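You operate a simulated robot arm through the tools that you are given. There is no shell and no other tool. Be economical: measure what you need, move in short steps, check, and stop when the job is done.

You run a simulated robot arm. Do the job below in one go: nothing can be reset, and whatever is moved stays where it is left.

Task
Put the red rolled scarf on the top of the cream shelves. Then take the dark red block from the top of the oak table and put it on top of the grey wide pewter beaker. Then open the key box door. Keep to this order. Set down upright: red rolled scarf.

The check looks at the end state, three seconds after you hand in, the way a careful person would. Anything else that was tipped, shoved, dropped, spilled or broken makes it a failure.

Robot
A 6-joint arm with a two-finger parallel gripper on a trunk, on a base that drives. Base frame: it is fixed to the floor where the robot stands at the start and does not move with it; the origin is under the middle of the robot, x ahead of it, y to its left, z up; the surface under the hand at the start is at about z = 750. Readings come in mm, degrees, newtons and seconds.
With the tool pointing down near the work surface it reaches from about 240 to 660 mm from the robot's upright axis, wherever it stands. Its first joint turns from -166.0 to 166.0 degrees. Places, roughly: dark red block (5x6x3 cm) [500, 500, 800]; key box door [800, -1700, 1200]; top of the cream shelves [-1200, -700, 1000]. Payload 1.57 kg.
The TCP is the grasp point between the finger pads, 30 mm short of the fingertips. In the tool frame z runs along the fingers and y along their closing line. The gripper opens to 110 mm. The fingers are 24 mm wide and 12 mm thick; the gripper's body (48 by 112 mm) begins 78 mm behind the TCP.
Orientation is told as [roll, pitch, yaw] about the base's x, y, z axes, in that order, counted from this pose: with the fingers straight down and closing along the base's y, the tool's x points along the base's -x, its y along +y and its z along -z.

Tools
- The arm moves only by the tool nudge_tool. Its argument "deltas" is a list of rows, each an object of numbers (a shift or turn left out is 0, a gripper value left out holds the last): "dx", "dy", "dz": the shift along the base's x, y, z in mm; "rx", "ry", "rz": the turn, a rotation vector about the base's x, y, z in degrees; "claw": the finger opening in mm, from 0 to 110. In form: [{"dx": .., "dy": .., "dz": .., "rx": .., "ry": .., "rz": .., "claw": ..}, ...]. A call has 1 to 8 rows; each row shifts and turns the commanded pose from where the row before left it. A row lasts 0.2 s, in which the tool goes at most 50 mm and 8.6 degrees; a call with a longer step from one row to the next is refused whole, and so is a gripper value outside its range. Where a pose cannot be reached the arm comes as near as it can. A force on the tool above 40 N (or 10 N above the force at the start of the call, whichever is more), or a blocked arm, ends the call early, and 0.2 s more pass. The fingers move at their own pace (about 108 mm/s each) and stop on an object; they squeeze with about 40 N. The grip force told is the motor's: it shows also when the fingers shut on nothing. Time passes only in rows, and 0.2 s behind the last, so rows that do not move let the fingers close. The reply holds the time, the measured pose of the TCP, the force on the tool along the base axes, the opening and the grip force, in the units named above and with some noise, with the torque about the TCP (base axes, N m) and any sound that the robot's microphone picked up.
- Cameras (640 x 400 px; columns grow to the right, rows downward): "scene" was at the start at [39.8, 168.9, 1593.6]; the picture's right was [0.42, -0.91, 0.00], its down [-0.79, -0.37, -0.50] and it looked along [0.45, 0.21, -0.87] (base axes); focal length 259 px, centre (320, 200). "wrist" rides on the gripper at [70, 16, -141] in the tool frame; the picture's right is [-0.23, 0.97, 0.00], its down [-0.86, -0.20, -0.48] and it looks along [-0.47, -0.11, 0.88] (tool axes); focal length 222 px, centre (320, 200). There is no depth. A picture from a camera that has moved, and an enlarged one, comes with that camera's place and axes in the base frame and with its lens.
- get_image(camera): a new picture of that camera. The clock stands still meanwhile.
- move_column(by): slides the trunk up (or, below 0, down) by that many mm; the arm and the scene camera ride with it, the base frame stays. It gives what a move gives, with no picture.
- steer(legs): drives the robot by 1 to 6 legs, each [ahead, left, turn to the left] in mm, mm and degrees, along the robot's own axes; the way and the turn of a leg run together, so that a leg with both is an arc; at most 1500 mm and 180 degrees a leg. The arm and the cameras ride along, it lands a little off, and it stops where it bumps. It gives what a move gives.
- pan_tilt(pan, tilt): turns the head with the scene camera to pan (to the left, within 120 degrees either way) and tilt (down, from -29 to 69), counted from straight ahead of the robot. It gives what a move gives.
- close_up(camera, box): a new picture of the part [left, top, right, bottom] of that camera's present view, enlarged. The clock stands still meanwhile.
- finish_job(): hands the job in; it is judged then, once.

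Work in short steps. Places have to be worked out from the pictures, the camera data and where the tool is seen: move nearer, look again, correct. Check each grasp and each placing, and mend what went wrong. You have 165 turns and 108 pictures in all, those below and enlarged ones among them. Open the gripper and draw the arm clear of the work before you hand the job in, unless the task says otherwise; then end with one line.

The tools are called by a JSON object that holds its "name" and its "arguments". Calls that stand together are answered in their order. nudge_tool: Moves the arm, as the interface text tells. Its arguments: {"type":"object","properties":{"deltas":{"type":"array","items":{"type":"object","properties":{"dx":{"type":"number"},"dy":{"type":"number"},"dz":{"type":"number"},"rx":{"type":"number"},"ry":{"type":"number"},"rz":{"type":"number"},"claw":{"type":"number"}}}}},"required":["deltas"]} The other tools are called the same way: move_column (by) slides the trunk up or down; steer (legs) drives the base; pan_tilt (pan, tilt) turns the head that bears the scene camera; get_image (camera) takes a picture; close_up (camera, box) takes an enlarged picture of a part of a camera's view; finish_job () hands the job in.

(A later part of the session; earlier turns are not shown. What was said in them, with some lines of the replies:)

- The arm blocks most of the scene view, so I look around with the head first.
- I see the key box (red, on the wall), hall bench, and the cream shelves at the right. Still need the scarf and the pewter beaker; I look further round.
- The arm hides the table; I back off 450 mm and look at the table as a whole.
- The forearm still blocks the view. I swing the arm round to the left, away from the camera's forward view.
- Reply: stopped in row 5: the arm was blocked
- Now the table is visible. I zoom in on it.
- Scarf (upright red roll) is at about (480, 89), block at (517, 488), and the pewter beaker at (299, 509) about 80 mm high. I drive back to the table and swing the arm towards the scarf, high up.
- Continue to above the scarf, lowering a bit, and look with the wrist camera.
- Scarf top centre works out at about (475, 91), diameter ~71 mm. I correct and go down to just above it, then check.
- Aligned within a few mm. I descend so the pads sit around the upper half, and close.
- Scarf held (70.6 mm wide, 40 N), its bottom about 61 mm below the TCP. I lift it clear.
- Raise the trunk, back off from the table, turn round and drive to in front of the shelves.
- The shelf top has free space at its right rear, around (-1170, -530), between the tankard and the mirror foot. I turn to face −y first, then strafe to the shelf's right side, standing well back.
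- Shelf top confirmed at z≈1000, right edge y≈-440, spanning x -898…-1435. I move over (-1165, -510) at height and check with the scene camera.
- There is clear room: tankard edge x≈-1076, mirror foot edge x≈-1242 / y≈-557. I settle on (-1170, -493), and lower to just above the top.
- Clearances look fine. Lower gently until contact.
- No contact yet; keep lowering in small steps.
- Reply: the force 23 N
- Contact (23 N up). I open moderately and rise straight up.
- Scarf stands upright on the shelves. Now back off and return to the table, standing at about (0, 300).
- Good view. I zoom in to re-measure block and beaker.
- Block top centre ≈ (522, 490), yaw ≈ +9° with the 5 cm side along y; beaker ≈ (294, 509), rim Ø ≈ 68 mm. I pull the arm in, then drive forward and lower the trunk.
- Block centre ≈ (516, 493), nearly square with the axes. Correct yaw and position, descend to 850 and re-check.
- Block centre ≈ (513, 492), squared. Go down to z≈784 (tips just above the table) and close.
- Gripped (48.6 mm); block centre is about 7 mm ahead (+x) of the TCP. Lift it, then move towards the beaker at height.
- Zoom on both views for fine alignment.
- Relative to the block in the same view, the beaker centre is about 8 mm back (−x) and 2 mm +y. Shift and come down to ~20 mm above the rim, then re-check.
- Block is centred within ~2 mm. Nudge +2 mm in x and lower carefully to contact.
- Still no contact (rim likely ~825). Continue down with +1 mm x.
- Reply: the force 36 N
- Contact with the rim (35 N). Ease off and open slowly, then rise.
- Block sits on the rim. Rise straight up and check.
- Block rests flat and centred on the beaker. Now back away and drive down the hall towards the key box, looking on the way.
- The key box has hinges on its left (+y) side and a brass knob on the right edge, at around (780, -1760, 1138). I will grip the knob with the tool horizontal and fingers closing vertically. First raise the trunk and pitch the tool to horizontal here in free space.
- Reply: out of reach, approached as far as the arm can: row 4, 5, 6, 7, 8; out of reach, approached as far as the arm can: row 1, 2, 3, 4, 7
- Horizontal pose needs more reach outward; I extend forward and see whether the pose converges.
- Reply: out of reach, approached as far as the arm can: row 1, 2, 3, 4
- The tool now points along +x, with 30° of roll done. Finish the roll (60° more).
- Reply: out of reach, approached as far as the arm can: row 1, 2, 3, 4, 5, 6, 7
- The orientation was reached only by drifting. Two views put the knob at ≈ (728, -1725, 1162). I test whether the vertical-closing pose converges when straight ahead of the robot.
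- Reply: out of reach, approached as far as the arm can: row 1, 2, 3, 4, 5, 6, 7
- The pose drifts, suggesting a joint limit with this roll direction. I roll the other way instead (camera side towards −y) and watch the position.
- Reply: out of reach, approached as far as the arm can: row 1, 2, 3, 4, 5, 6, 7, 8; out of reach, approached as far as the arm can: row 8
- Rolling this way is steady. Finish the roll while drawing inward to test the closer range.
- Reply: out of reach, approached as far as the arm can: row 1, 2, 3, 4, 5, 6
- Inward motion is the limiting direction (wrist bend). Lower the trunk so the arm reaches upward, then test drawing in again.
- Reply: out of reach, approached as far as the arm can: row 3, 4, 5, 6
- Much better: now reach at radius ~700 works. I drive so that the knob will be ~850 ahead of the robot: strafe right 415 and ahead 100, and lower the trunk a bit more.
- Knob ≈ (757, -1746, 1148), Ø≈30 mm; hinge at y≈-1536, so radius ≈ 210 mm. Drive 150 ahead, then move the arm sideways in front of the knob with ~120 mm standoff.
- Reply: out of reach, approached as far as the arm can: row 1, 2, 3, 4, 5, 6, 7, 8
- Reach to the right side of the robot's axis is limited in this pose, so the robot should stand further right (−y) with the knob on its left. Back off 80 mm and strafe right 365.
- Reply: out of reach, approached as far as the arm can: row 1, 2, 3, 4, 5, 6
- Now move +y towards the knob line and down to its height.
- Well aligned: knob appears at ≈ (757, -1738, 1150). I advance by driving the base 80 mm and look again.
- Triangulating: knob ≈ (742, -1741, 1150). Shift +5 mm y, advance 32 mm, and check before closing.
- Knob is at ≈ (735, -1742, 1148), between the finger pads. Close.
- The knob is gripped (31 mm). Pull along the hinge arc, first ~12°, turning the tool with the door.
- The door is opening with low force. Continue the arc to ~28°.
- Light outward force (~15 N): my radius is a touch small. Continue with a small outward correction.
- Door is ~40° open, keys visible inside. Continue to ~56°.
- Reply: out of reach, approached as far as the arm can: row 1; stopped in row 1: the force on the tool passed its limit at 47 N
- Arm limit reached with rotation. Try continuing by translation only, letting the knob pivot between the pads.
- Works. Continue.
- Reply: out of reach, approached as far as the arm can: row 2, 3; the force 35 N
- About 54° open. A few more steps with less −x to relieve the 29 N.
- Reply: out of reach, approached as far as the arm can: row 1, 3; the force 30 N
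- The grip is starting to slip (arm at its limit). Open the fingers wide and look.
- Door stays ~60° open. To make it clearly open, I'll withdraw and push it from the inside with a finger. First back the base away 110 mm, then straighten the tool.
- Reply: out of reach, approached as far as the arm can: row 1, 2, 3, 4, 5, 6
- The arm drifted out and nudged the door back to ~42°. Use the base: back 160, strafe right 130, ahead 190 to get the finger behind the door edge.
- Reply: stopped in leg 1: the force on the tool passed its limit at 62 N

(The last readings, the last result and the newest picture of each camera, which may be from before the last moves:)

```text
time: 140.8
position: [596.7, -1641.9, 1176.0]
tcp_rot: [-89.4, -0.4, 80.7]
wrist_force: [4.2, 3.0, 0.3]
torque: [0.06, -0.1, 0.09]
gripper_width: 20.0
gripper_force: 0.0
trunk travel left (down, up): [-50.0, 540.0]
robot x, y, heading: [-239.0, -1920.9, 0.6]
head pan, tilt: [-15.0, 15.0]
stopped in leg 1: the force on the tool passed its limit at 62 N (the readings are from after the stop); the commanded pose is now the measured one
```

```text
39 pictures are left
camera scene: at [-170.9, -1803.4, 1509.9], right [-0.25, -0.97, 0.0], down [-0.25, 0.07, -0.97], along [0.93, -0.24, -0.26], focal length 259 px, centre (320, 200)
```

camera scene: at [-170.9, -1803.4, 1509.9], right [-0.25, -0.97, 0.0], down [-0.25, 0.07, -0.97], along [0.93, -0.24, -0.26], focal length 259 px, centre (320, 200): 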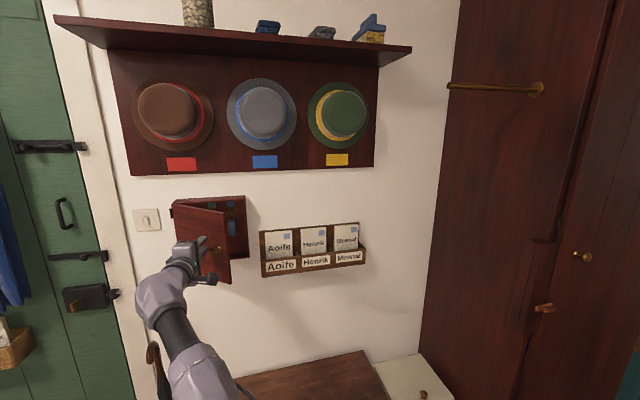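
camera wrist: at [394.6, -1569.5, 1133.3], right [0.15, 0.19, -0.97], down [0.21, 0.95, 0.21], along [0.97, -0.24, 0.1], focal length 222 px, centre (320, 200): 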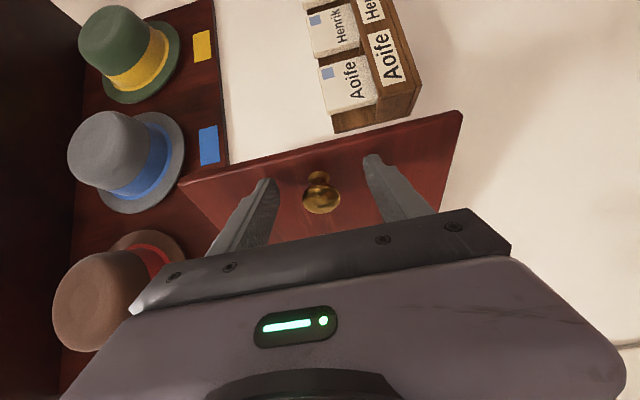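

Something is caught; look closely.

{"name": "get_image", "arguments": {"camera": "wrist"}}

{"name": "close_up", "arguments": {"camera": "scene", "box": [140, 190, 268, 290]}}

```text
38 pictures are left
camera wrist: at [445.1, -1686.9, 1161.5], right [0.03, 0.23, -0.97], down [-0.33, 0.92, 0.21], along [0.94, 0.32, 0.1], focal length 222 px, centre (320, 200)
```

wrist: 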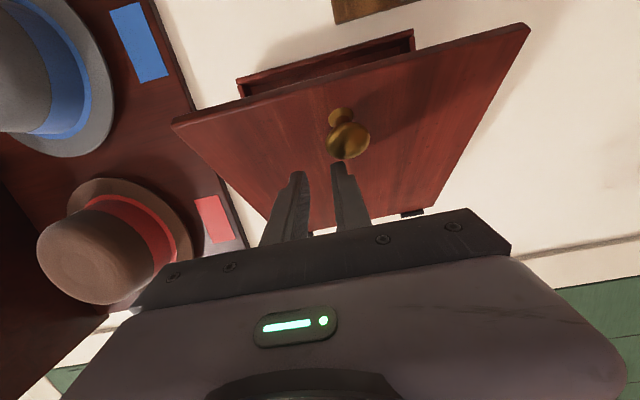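

```text
4.00 times, centred on (204, 240) of scene
camera zoom: at [-170.9, -1803.4, 1509.9], right [-0.25, -0.97, 0.0], down [-0.25, 0.07, -0.97], along [0.93, -0.24, -0.26], focal length 1038 px, centre (784, 40)
```

zoom: 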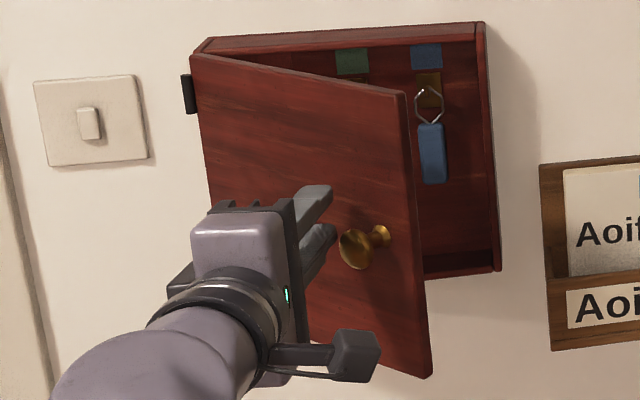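

The lower finger is beside the knob, on its hinge side. Lift 40 mm to clear it, moving slightly +y.

{"name": "nudge_tool", "arguments": {"deltas": [{"dy": 4}, {"dz": 15}, {"dz": 15}, {"dz": 15}]}}

{"name": "close_up", "arguments": {"camera": "scene", "box": [140, 190, 268, 290]}}

```text
time: 141.8
position: [586.0, -1639.4, 1219.0]
tcp_rot: [-89.3, -0.5, 80.6]
wrist_force: [-0.2, 0.7, -0.1]
torque: [-0.01, 0.01, 0.03]
gripper_width: 19.9
gripper_force: 0.1
out of reach, approached as far as the arm can: row 3, 4
trunk travel left (down, up): [-50.0, 540.0]
robot x, y, heading: [-239.5, -1921.4, 0.3]
head pan, tilt: [-15.0, 15.0]
```

```text
4.00 times, centred on (204, 240) of scene
camera zoom: at [-172.0, -1803.8, 1510.0], right [-0.25, -0.97, 0.0], down [-0.25, 0.07, -0.97], along [0.93, -0.24, -0.26], focal length 1038 px, centre (784, 40)
```

zoom: 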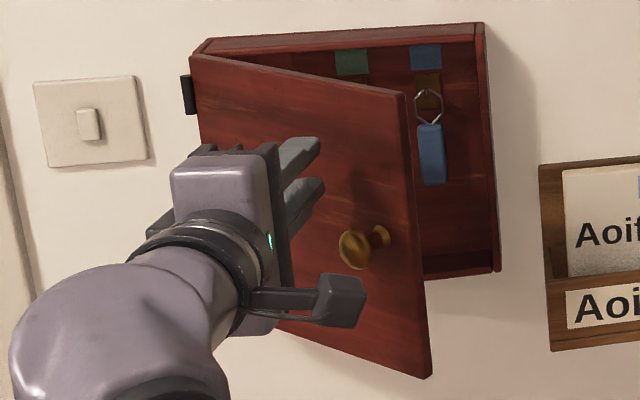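

Clear and no force. Back 160, strafe right 140 and look.

{"name": "steer", "arguments": {"legs": [[-170, 0, 0], [0, -140, 0]]}}

{"name": "get_image", "arguments": {"camera": "scene"}}

```text
time: 144.2
position: [417.2, -1780.2, 1219.3]
tcp_rot: [-89.3, -0.3, 80.8]
wrist_force: [-0.4, 0.0, -0.4]
torque: [-0.03, 0.04, 0.0]
gripper_width: 20.0
gripper_force: 0.0
trunk travel left (down, up): [-50.0, 540.0]
robot x, y, heading: [-410.0, -2059.8, 0.5]
head pan, tilt: [-15.0, 15.0]
```

```text
35 pictures are left
camera scene: at [-342.0, -1943.5, 1510.1], right [-0.25, -0.97, 0.0], down [-0.25, 0.07, -0.97], along [0.94, -0.24, -0.26], focal length 259 px, centre (320, 200)
```

scene: 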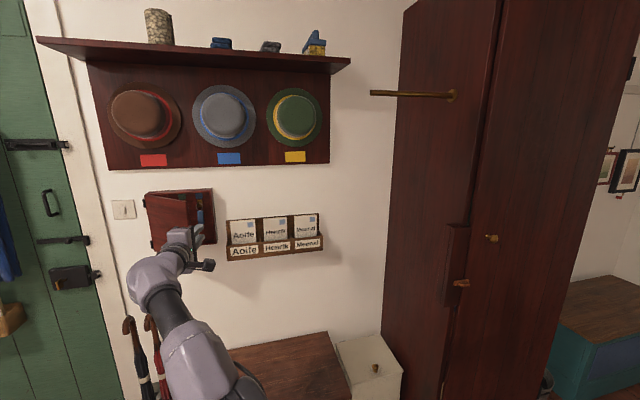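

TCP now right of the door edge. Drive ahead 215 so the fingers reach behind the open door.

{"name": "steer", "arguments": {"legs": [[215, 0, 0]]}}

{"name": "get_image", "arguments": {"camera": "wrist"}}

{"name": "close_up", "arguments": {"camera": "scene", "box": [120, 180, 312, 300]}}

```text
time: 145.9
position: [631.0, -1778.3, 1220.3]
tcp_rot: [-89.3, -0.3, 80.7]
wrist_force: [0.5, -0.8, -0.3]
torque: [0.01, 0.01, -0.01]
gripper_width: 20.0
gripper_force: 0.0
trunk travel left (down, up): [-50.0, 540.0]
robot x, y, heading: [-196.3, -2057.3, 0.2]
head pan, tilt: [-15.0, 15.0]
```

```text
34 pictures are left
camera wrist: at [479.7, -1822.2, 1204.0], right [0.03, 0.23, -0.97], down [-0.33, 0.92, 0.21], along [0.94, 0.32, 0.1], focal length 222 px, centre (320, 200)
```

wrist: 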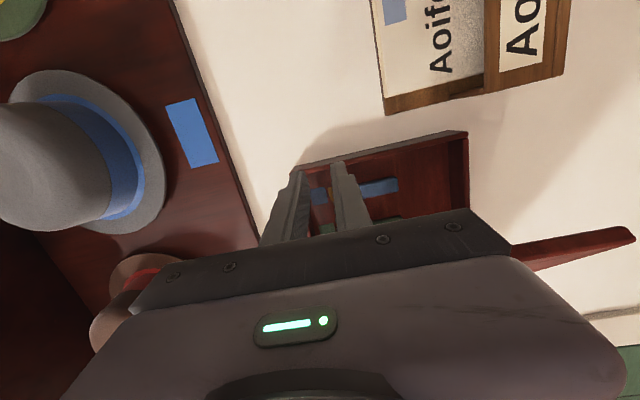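

```text
3.33 times, centred on (216, 240) of scene
camera zoom: at [-127.2, -1941.5, 1510.0], right [-0.25, -0.97, 0.0], down [-0.25, 0.07, -0.97], along [0.93, -0.24, -0.26], focal length 865 px, centre (667, 67)
```

zoom: 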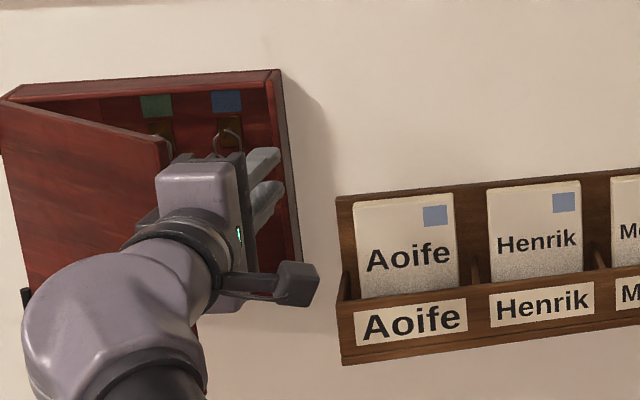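

Fingers are behind the door edge. Push +y by strafing the base left 110.

{"name": "steer", "arguments": {"legs": [[0, 110, 0]]}}

{"name": "get_image", "arguments": {"camera": "scene"}}

```text
time: 146.8
position: [633.4, -1732.4, 1217.3]
tcp_rot: [-89.0, -0.6, 80.0]
wrist_force: [0.5, -1.4, 0.4]
torque: [-0.01, 0.0, -0.01]
gripper_width: 19.8
gripper_force: 0.0
trunk travel left (down, up): [-50.0, 540.0]
robot x, y, heading: [-198.4, -2009.2, 0.5]
head pan, tilt: [-15.0, 15.0]
stopped in leg 1: the force on the tool passed its limit at 78 N (the readings are from after the stop); the commanded pose is now the measured one
```

```text
32 pictures are left
camera scene: at [-127.1, -1890.7, 1510.0], right [-0.25, -0.97, 0.0], down [-0.25, 0.07, -0.97], along [0.93, -0.24, -0.26], focal length 259 px, centre (320, 200)
```

scene: 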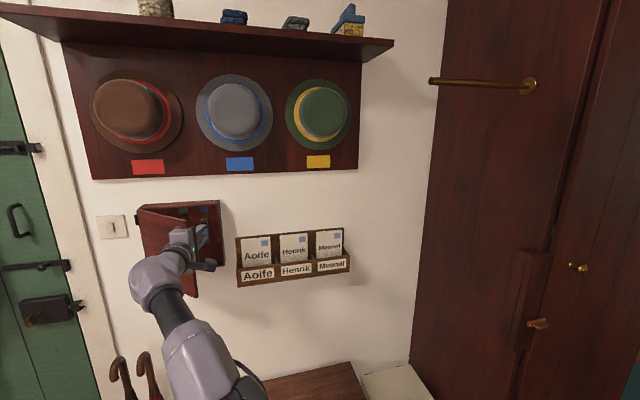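

The base moves too briskly; push slowly with the arm instead.

{"name": "nudge_tool", "arguments": {"deltas": [{"dy": 5}, {"dy": 5}, {"dy": 5}, {"dy": 5}, {"dy": 5}, {"dy": 5}]}}

{"name": "close_up", "arguments": {"camera": "scene", "box": [100, 180, 292, 300]}}

```text
time: 148.2
position: [617.2, -1703.0, 1213.1]
tcp_rot: [-89.0, -0.5, 80.1]
wrist_force: [0.8, -0.5, 0.4]
torque: [-0.04, 0.01, 0.0]
gripper_width: 19.9
gripper_force: 0.1
out of reach, approached as far as the arm can: row 2, 4, 6
trunk travel left (down, up): [-50.0, 540.0]
robot x, y, heading: [-193.1, -2008.6, 0.3]
head pan, tilt: [-15.0, 15.0]
```

```text
3.33 times, centred on (196, 240) of scene
camera zoom: at [-127.7, -1890.5, 1510.0], right [-0.25, -0.97, 0.0], down [-0.25, 0.07, -0.97], along [0.93, -0.24, -0.26], focal length 865 px, centre (733, 67)
```

zoom: 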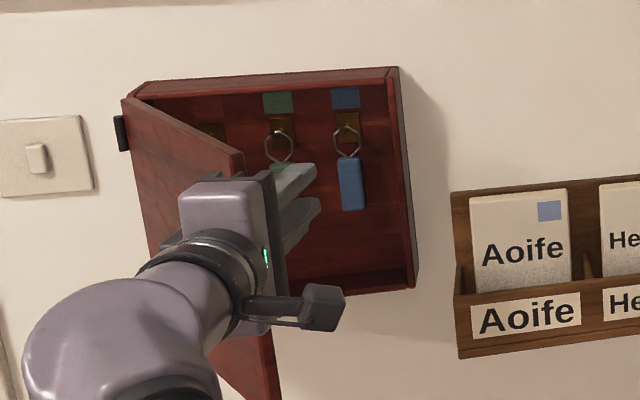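

Door swings with it freely. Continue pushing +y.

{"name": "nudge_tool", "arguments": {"deltas": [{"dy": 7}, {"dy": 7}, {"dy": 7}, {"dy": 7}, {"dy": 7}, {"dy": 7}, {"dy": 7}, {"dy": 7}]}}

{"name": "get_image", "arguments": {"camera": "scene"}}

```text
time: 150.0
position: [586.9, -1656.4, 1201.7]
tcp_rot: [-88.9, -0.5, 80.1]
wrist_force: [-0.6, 0.2, -0.2]
torque: [-0.04, 0.0, -0.02]
gripper_width: 20.0
gripper_force: 0.1
out of reach, approached as far as the arm can: row 1, 2, 3, 4, 5, 6, 7, 8
trunk travel left (down, up): [-50.0, 540.0]
robot x, y, heading: [-199.7, -2005.4, 0.4]
head pan, tilt: [-15.0, 15.0]
```

```text
30 pictures are left
camera scene: at [-127.7, -1890.5, 1510.0], right [-0.25, -0.97, 0.0], down [-0.25, 0.07, -0.97], along [0.93, -0.24, -0.26], focal length 259 px, centre (320, 200)
```

scene: 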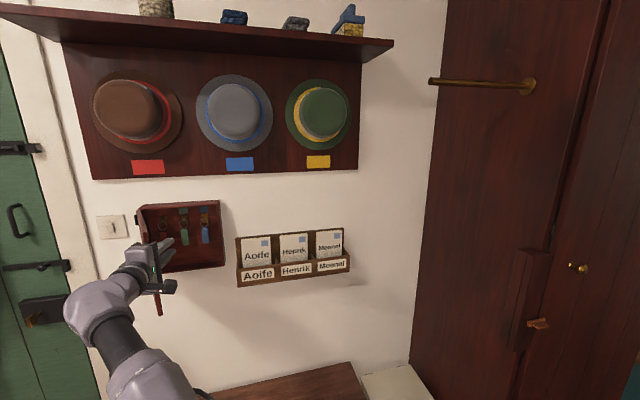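

About 70° open. One more push with small base strafes.

{"name": "steer", "arguments": {"legs": [[0, 35, 0]]}}

{"name": "steer", "arguments": {"legs": [[0, 35, 0]]}}

{"name": "close_up", "arguments": {"camera": "scene", "box": [80, 180, 272, 300]}}

```text
time: 150.9
position: [586.2, -1621.6, 1202.8]
tcp_rot: [-89.1, -0.5, 80.1]
wrist_force: [-1.2, -0.2, 0.1]
torque: [0.03, 0.05, 0.0]
gripper_width: 20.0
gripper_force: 0.1
trunk travel left (down, up): [-50.0, 540.0]
robot x, y, heading: [-195.3, -1975.4, 0.4]
head pan, tilt: [-15.0, 15.0]
```

```text
time: 151.8
position: [585.6, -1584.4, 1202.2]
tcp_rot: [-89.0, -0.4, 80.1]
wrist_force: [-0.5, 0.0, -0.3]
torque: [0.03, -0.02, -0.02]
gripper_width: 20.2
gripper_force: 0.1
trunk travel left (down, up): [-50.0, 540.0]
robot x, y, heading: [-194.0, -1937.8, 0.3]
head pan, tilt: [-15.0, 15.0]
```

```text
3.33 times, centred on (176, 240) of scene
camera zoom: at [-128.2, -1819.9, 1510.0], right [-0.25, -0.97, 0.0], down [-0.25, 0.06, -0.97], along [0.93, -0.24, -0.26], focal length 865 px, centre (800, 67)
```

zoom: 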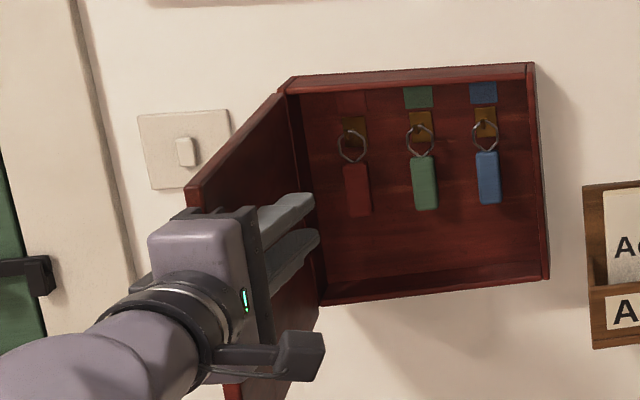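

Door is about 90° open, keys untouched. Withdraw: a bit to the right, then back well clear.

{"name": "steer", "arguments": {"legs": [[0, -50, 0], [-330, 0, 0]]}}

{"name": "pan_tilt", "arguments": {"pan": 15, "tilt": 20}}

{"name": "get_image", "arguments": {"camera": "scene"}}

```text
time: 154.5
position: [253.5, -1637.3, 1202.2]
tcp_rot: [-89.0, -0.5, 80.4]
wrist_force: [-0.7, 0.1, -0.1]
torque: [0.01, 0.0, -0.02]
gripper_width: 20.4
gripper_force: 0.0
trunk travel left (down, up): [-50.0, 540.0]
robot x, y, heading: [-529.7, -1989.4, 0.7]
head pan, tilt: [-15.0, 15.0]
```

```text
time: 155.4
position: [255.1, -1637.3, 1203.1]
tcp_rot: [-89.0, -0.5, 80.4]
wrist_force: [-0.7, -0.8, 0.3]
torque: [0.0, -0.01, 0.0]
gripper_width: 20.0
gripper_force: 0.0
trunk travel left (down, up): [-50.0, 540.0]
robot x, y, heading: [-527.2, -1988.2, 0.6]
head pan, tilt: [15.0, 20.0]
```

```text
28 pictures are left
camera scene: at [-459.9, -1824.4, 1501.9], right [0.27, -0.96, 0.0], down [-0.33, -0.09, -0.94], along [0.91, 0.25, -0.34], focal length 259 px, centre (320, 200)
```

scene: 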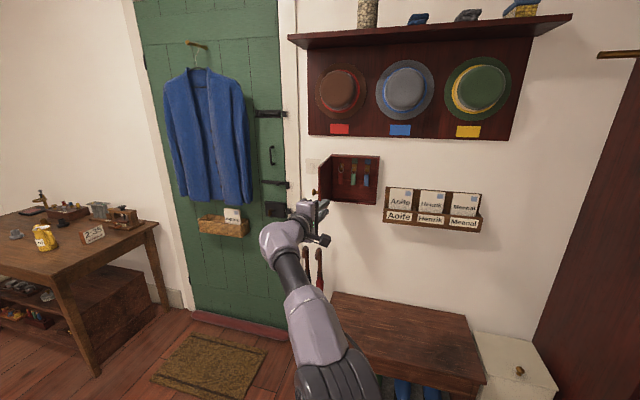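

Door stays open, everything nearby is in place. Quick final check of the scarf and block.

{"name": "nudge_tool", "arguments": {"deltas": [{"claw": 80}, {}]}}

{"name": "pan_tilt", "arguments": {"pan": 118, "tilt": 20}}

{"name": "get_image", "arguments": {"camera": "scene"}}

{"name": "pan_tilt", "arguments": {"pan": 65, "tilt": 15}}

{"name": "get_image", "arguments": {"camera": "scene"}}

```text
time: 156.0
position: [254.3, -1637.1, 1201.9]
tcp_rot: [-88.9, -0.6, 80.3]
wrist_force: [1.1, -1.0, 0.4]
torque: [-0.01, 0.0, -0.02]
gripper_width: 79.7
gripper_force: 0.1
trunk travel left (down, up): [-50.0, 540.0]
robot x, y, heading: [-525.2, -1988.2, 0.1]
head pan, tilt: [15.0, 20.0]
```

```text
time: 157.8
position: [255.1, -1636.3, 1202.5]
tcp_rot: [-89.0, -0.5, 80.3]
wrist_force: [0.2, -0.2, 0.8]
torque: [-0.01, -0.04, 0.0]
gripper_width: 80.1
gripper_force: 0.0
trunk travel left (down, up): [-50.0, 540.0]
robot x, y, heading: [-529.4, -1989.1, 0.8]
head pan, tilt: [118.0, 20.0]
```

```text
27 pictures are left
camera scene: at [-594.0, -1767.3, 1501.9], right [0.88, 0.48, 0.0], down [0.16, -0.3, -0.94], along [-0.45, 0.83, -0.34], focal length 259 px, centre (320, 200)
```

scene: 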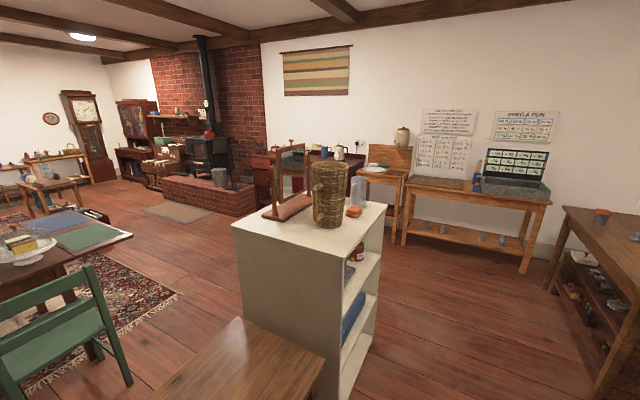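

```text
time: 159.0
position: [255.1, -1636.4, 1202.2]
tcp_rot: [-89.0, -0.6, 80.3]
wrist_force: [0.0, 0.0, 0.8]
torque: [-0.01, -0.02, -0.01]
gripper_width: 80.0
gripper_force: 0.0
trunk travel left (down, up): [-50.0, 540.0]
robot x, y, heading: [-525.3, -1989.9, 0.4]
head pan, tilt: [65.0, 15.0]
```

```text
26 pictures are left
camera scene: at [-510.9, -1764.2, 1510.0], right [0.91, -0.41, 0.0], down [-0.11, -0.24, -0.97], along [0.4, 0.88, -0.26], focal length 259 px, centre (320, 200)
```

scene: 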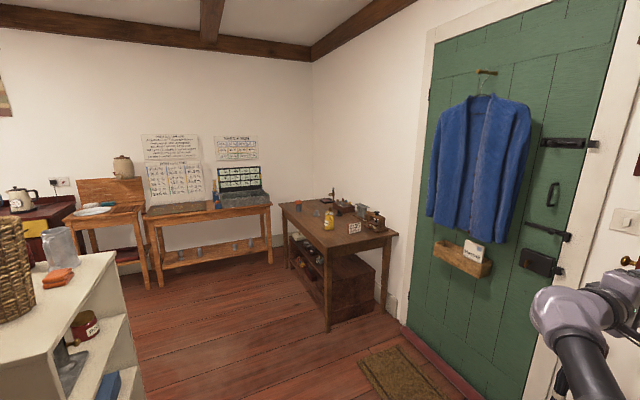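

Block still sits on the beaker; the scarf, which stood upright when I released it, is hidden behind the basket in this view. The door is open and the arm is clear, so I hand in.

{"name": "finish_job", "arguments": {}}

```text
The job is handed in.
```

All three steps are done in order: the scarf was left standing upright on the cream shelves (the basket hid it in my last look), the dark red block is on the wide pewter beaker, and the key box door is open about 90°.
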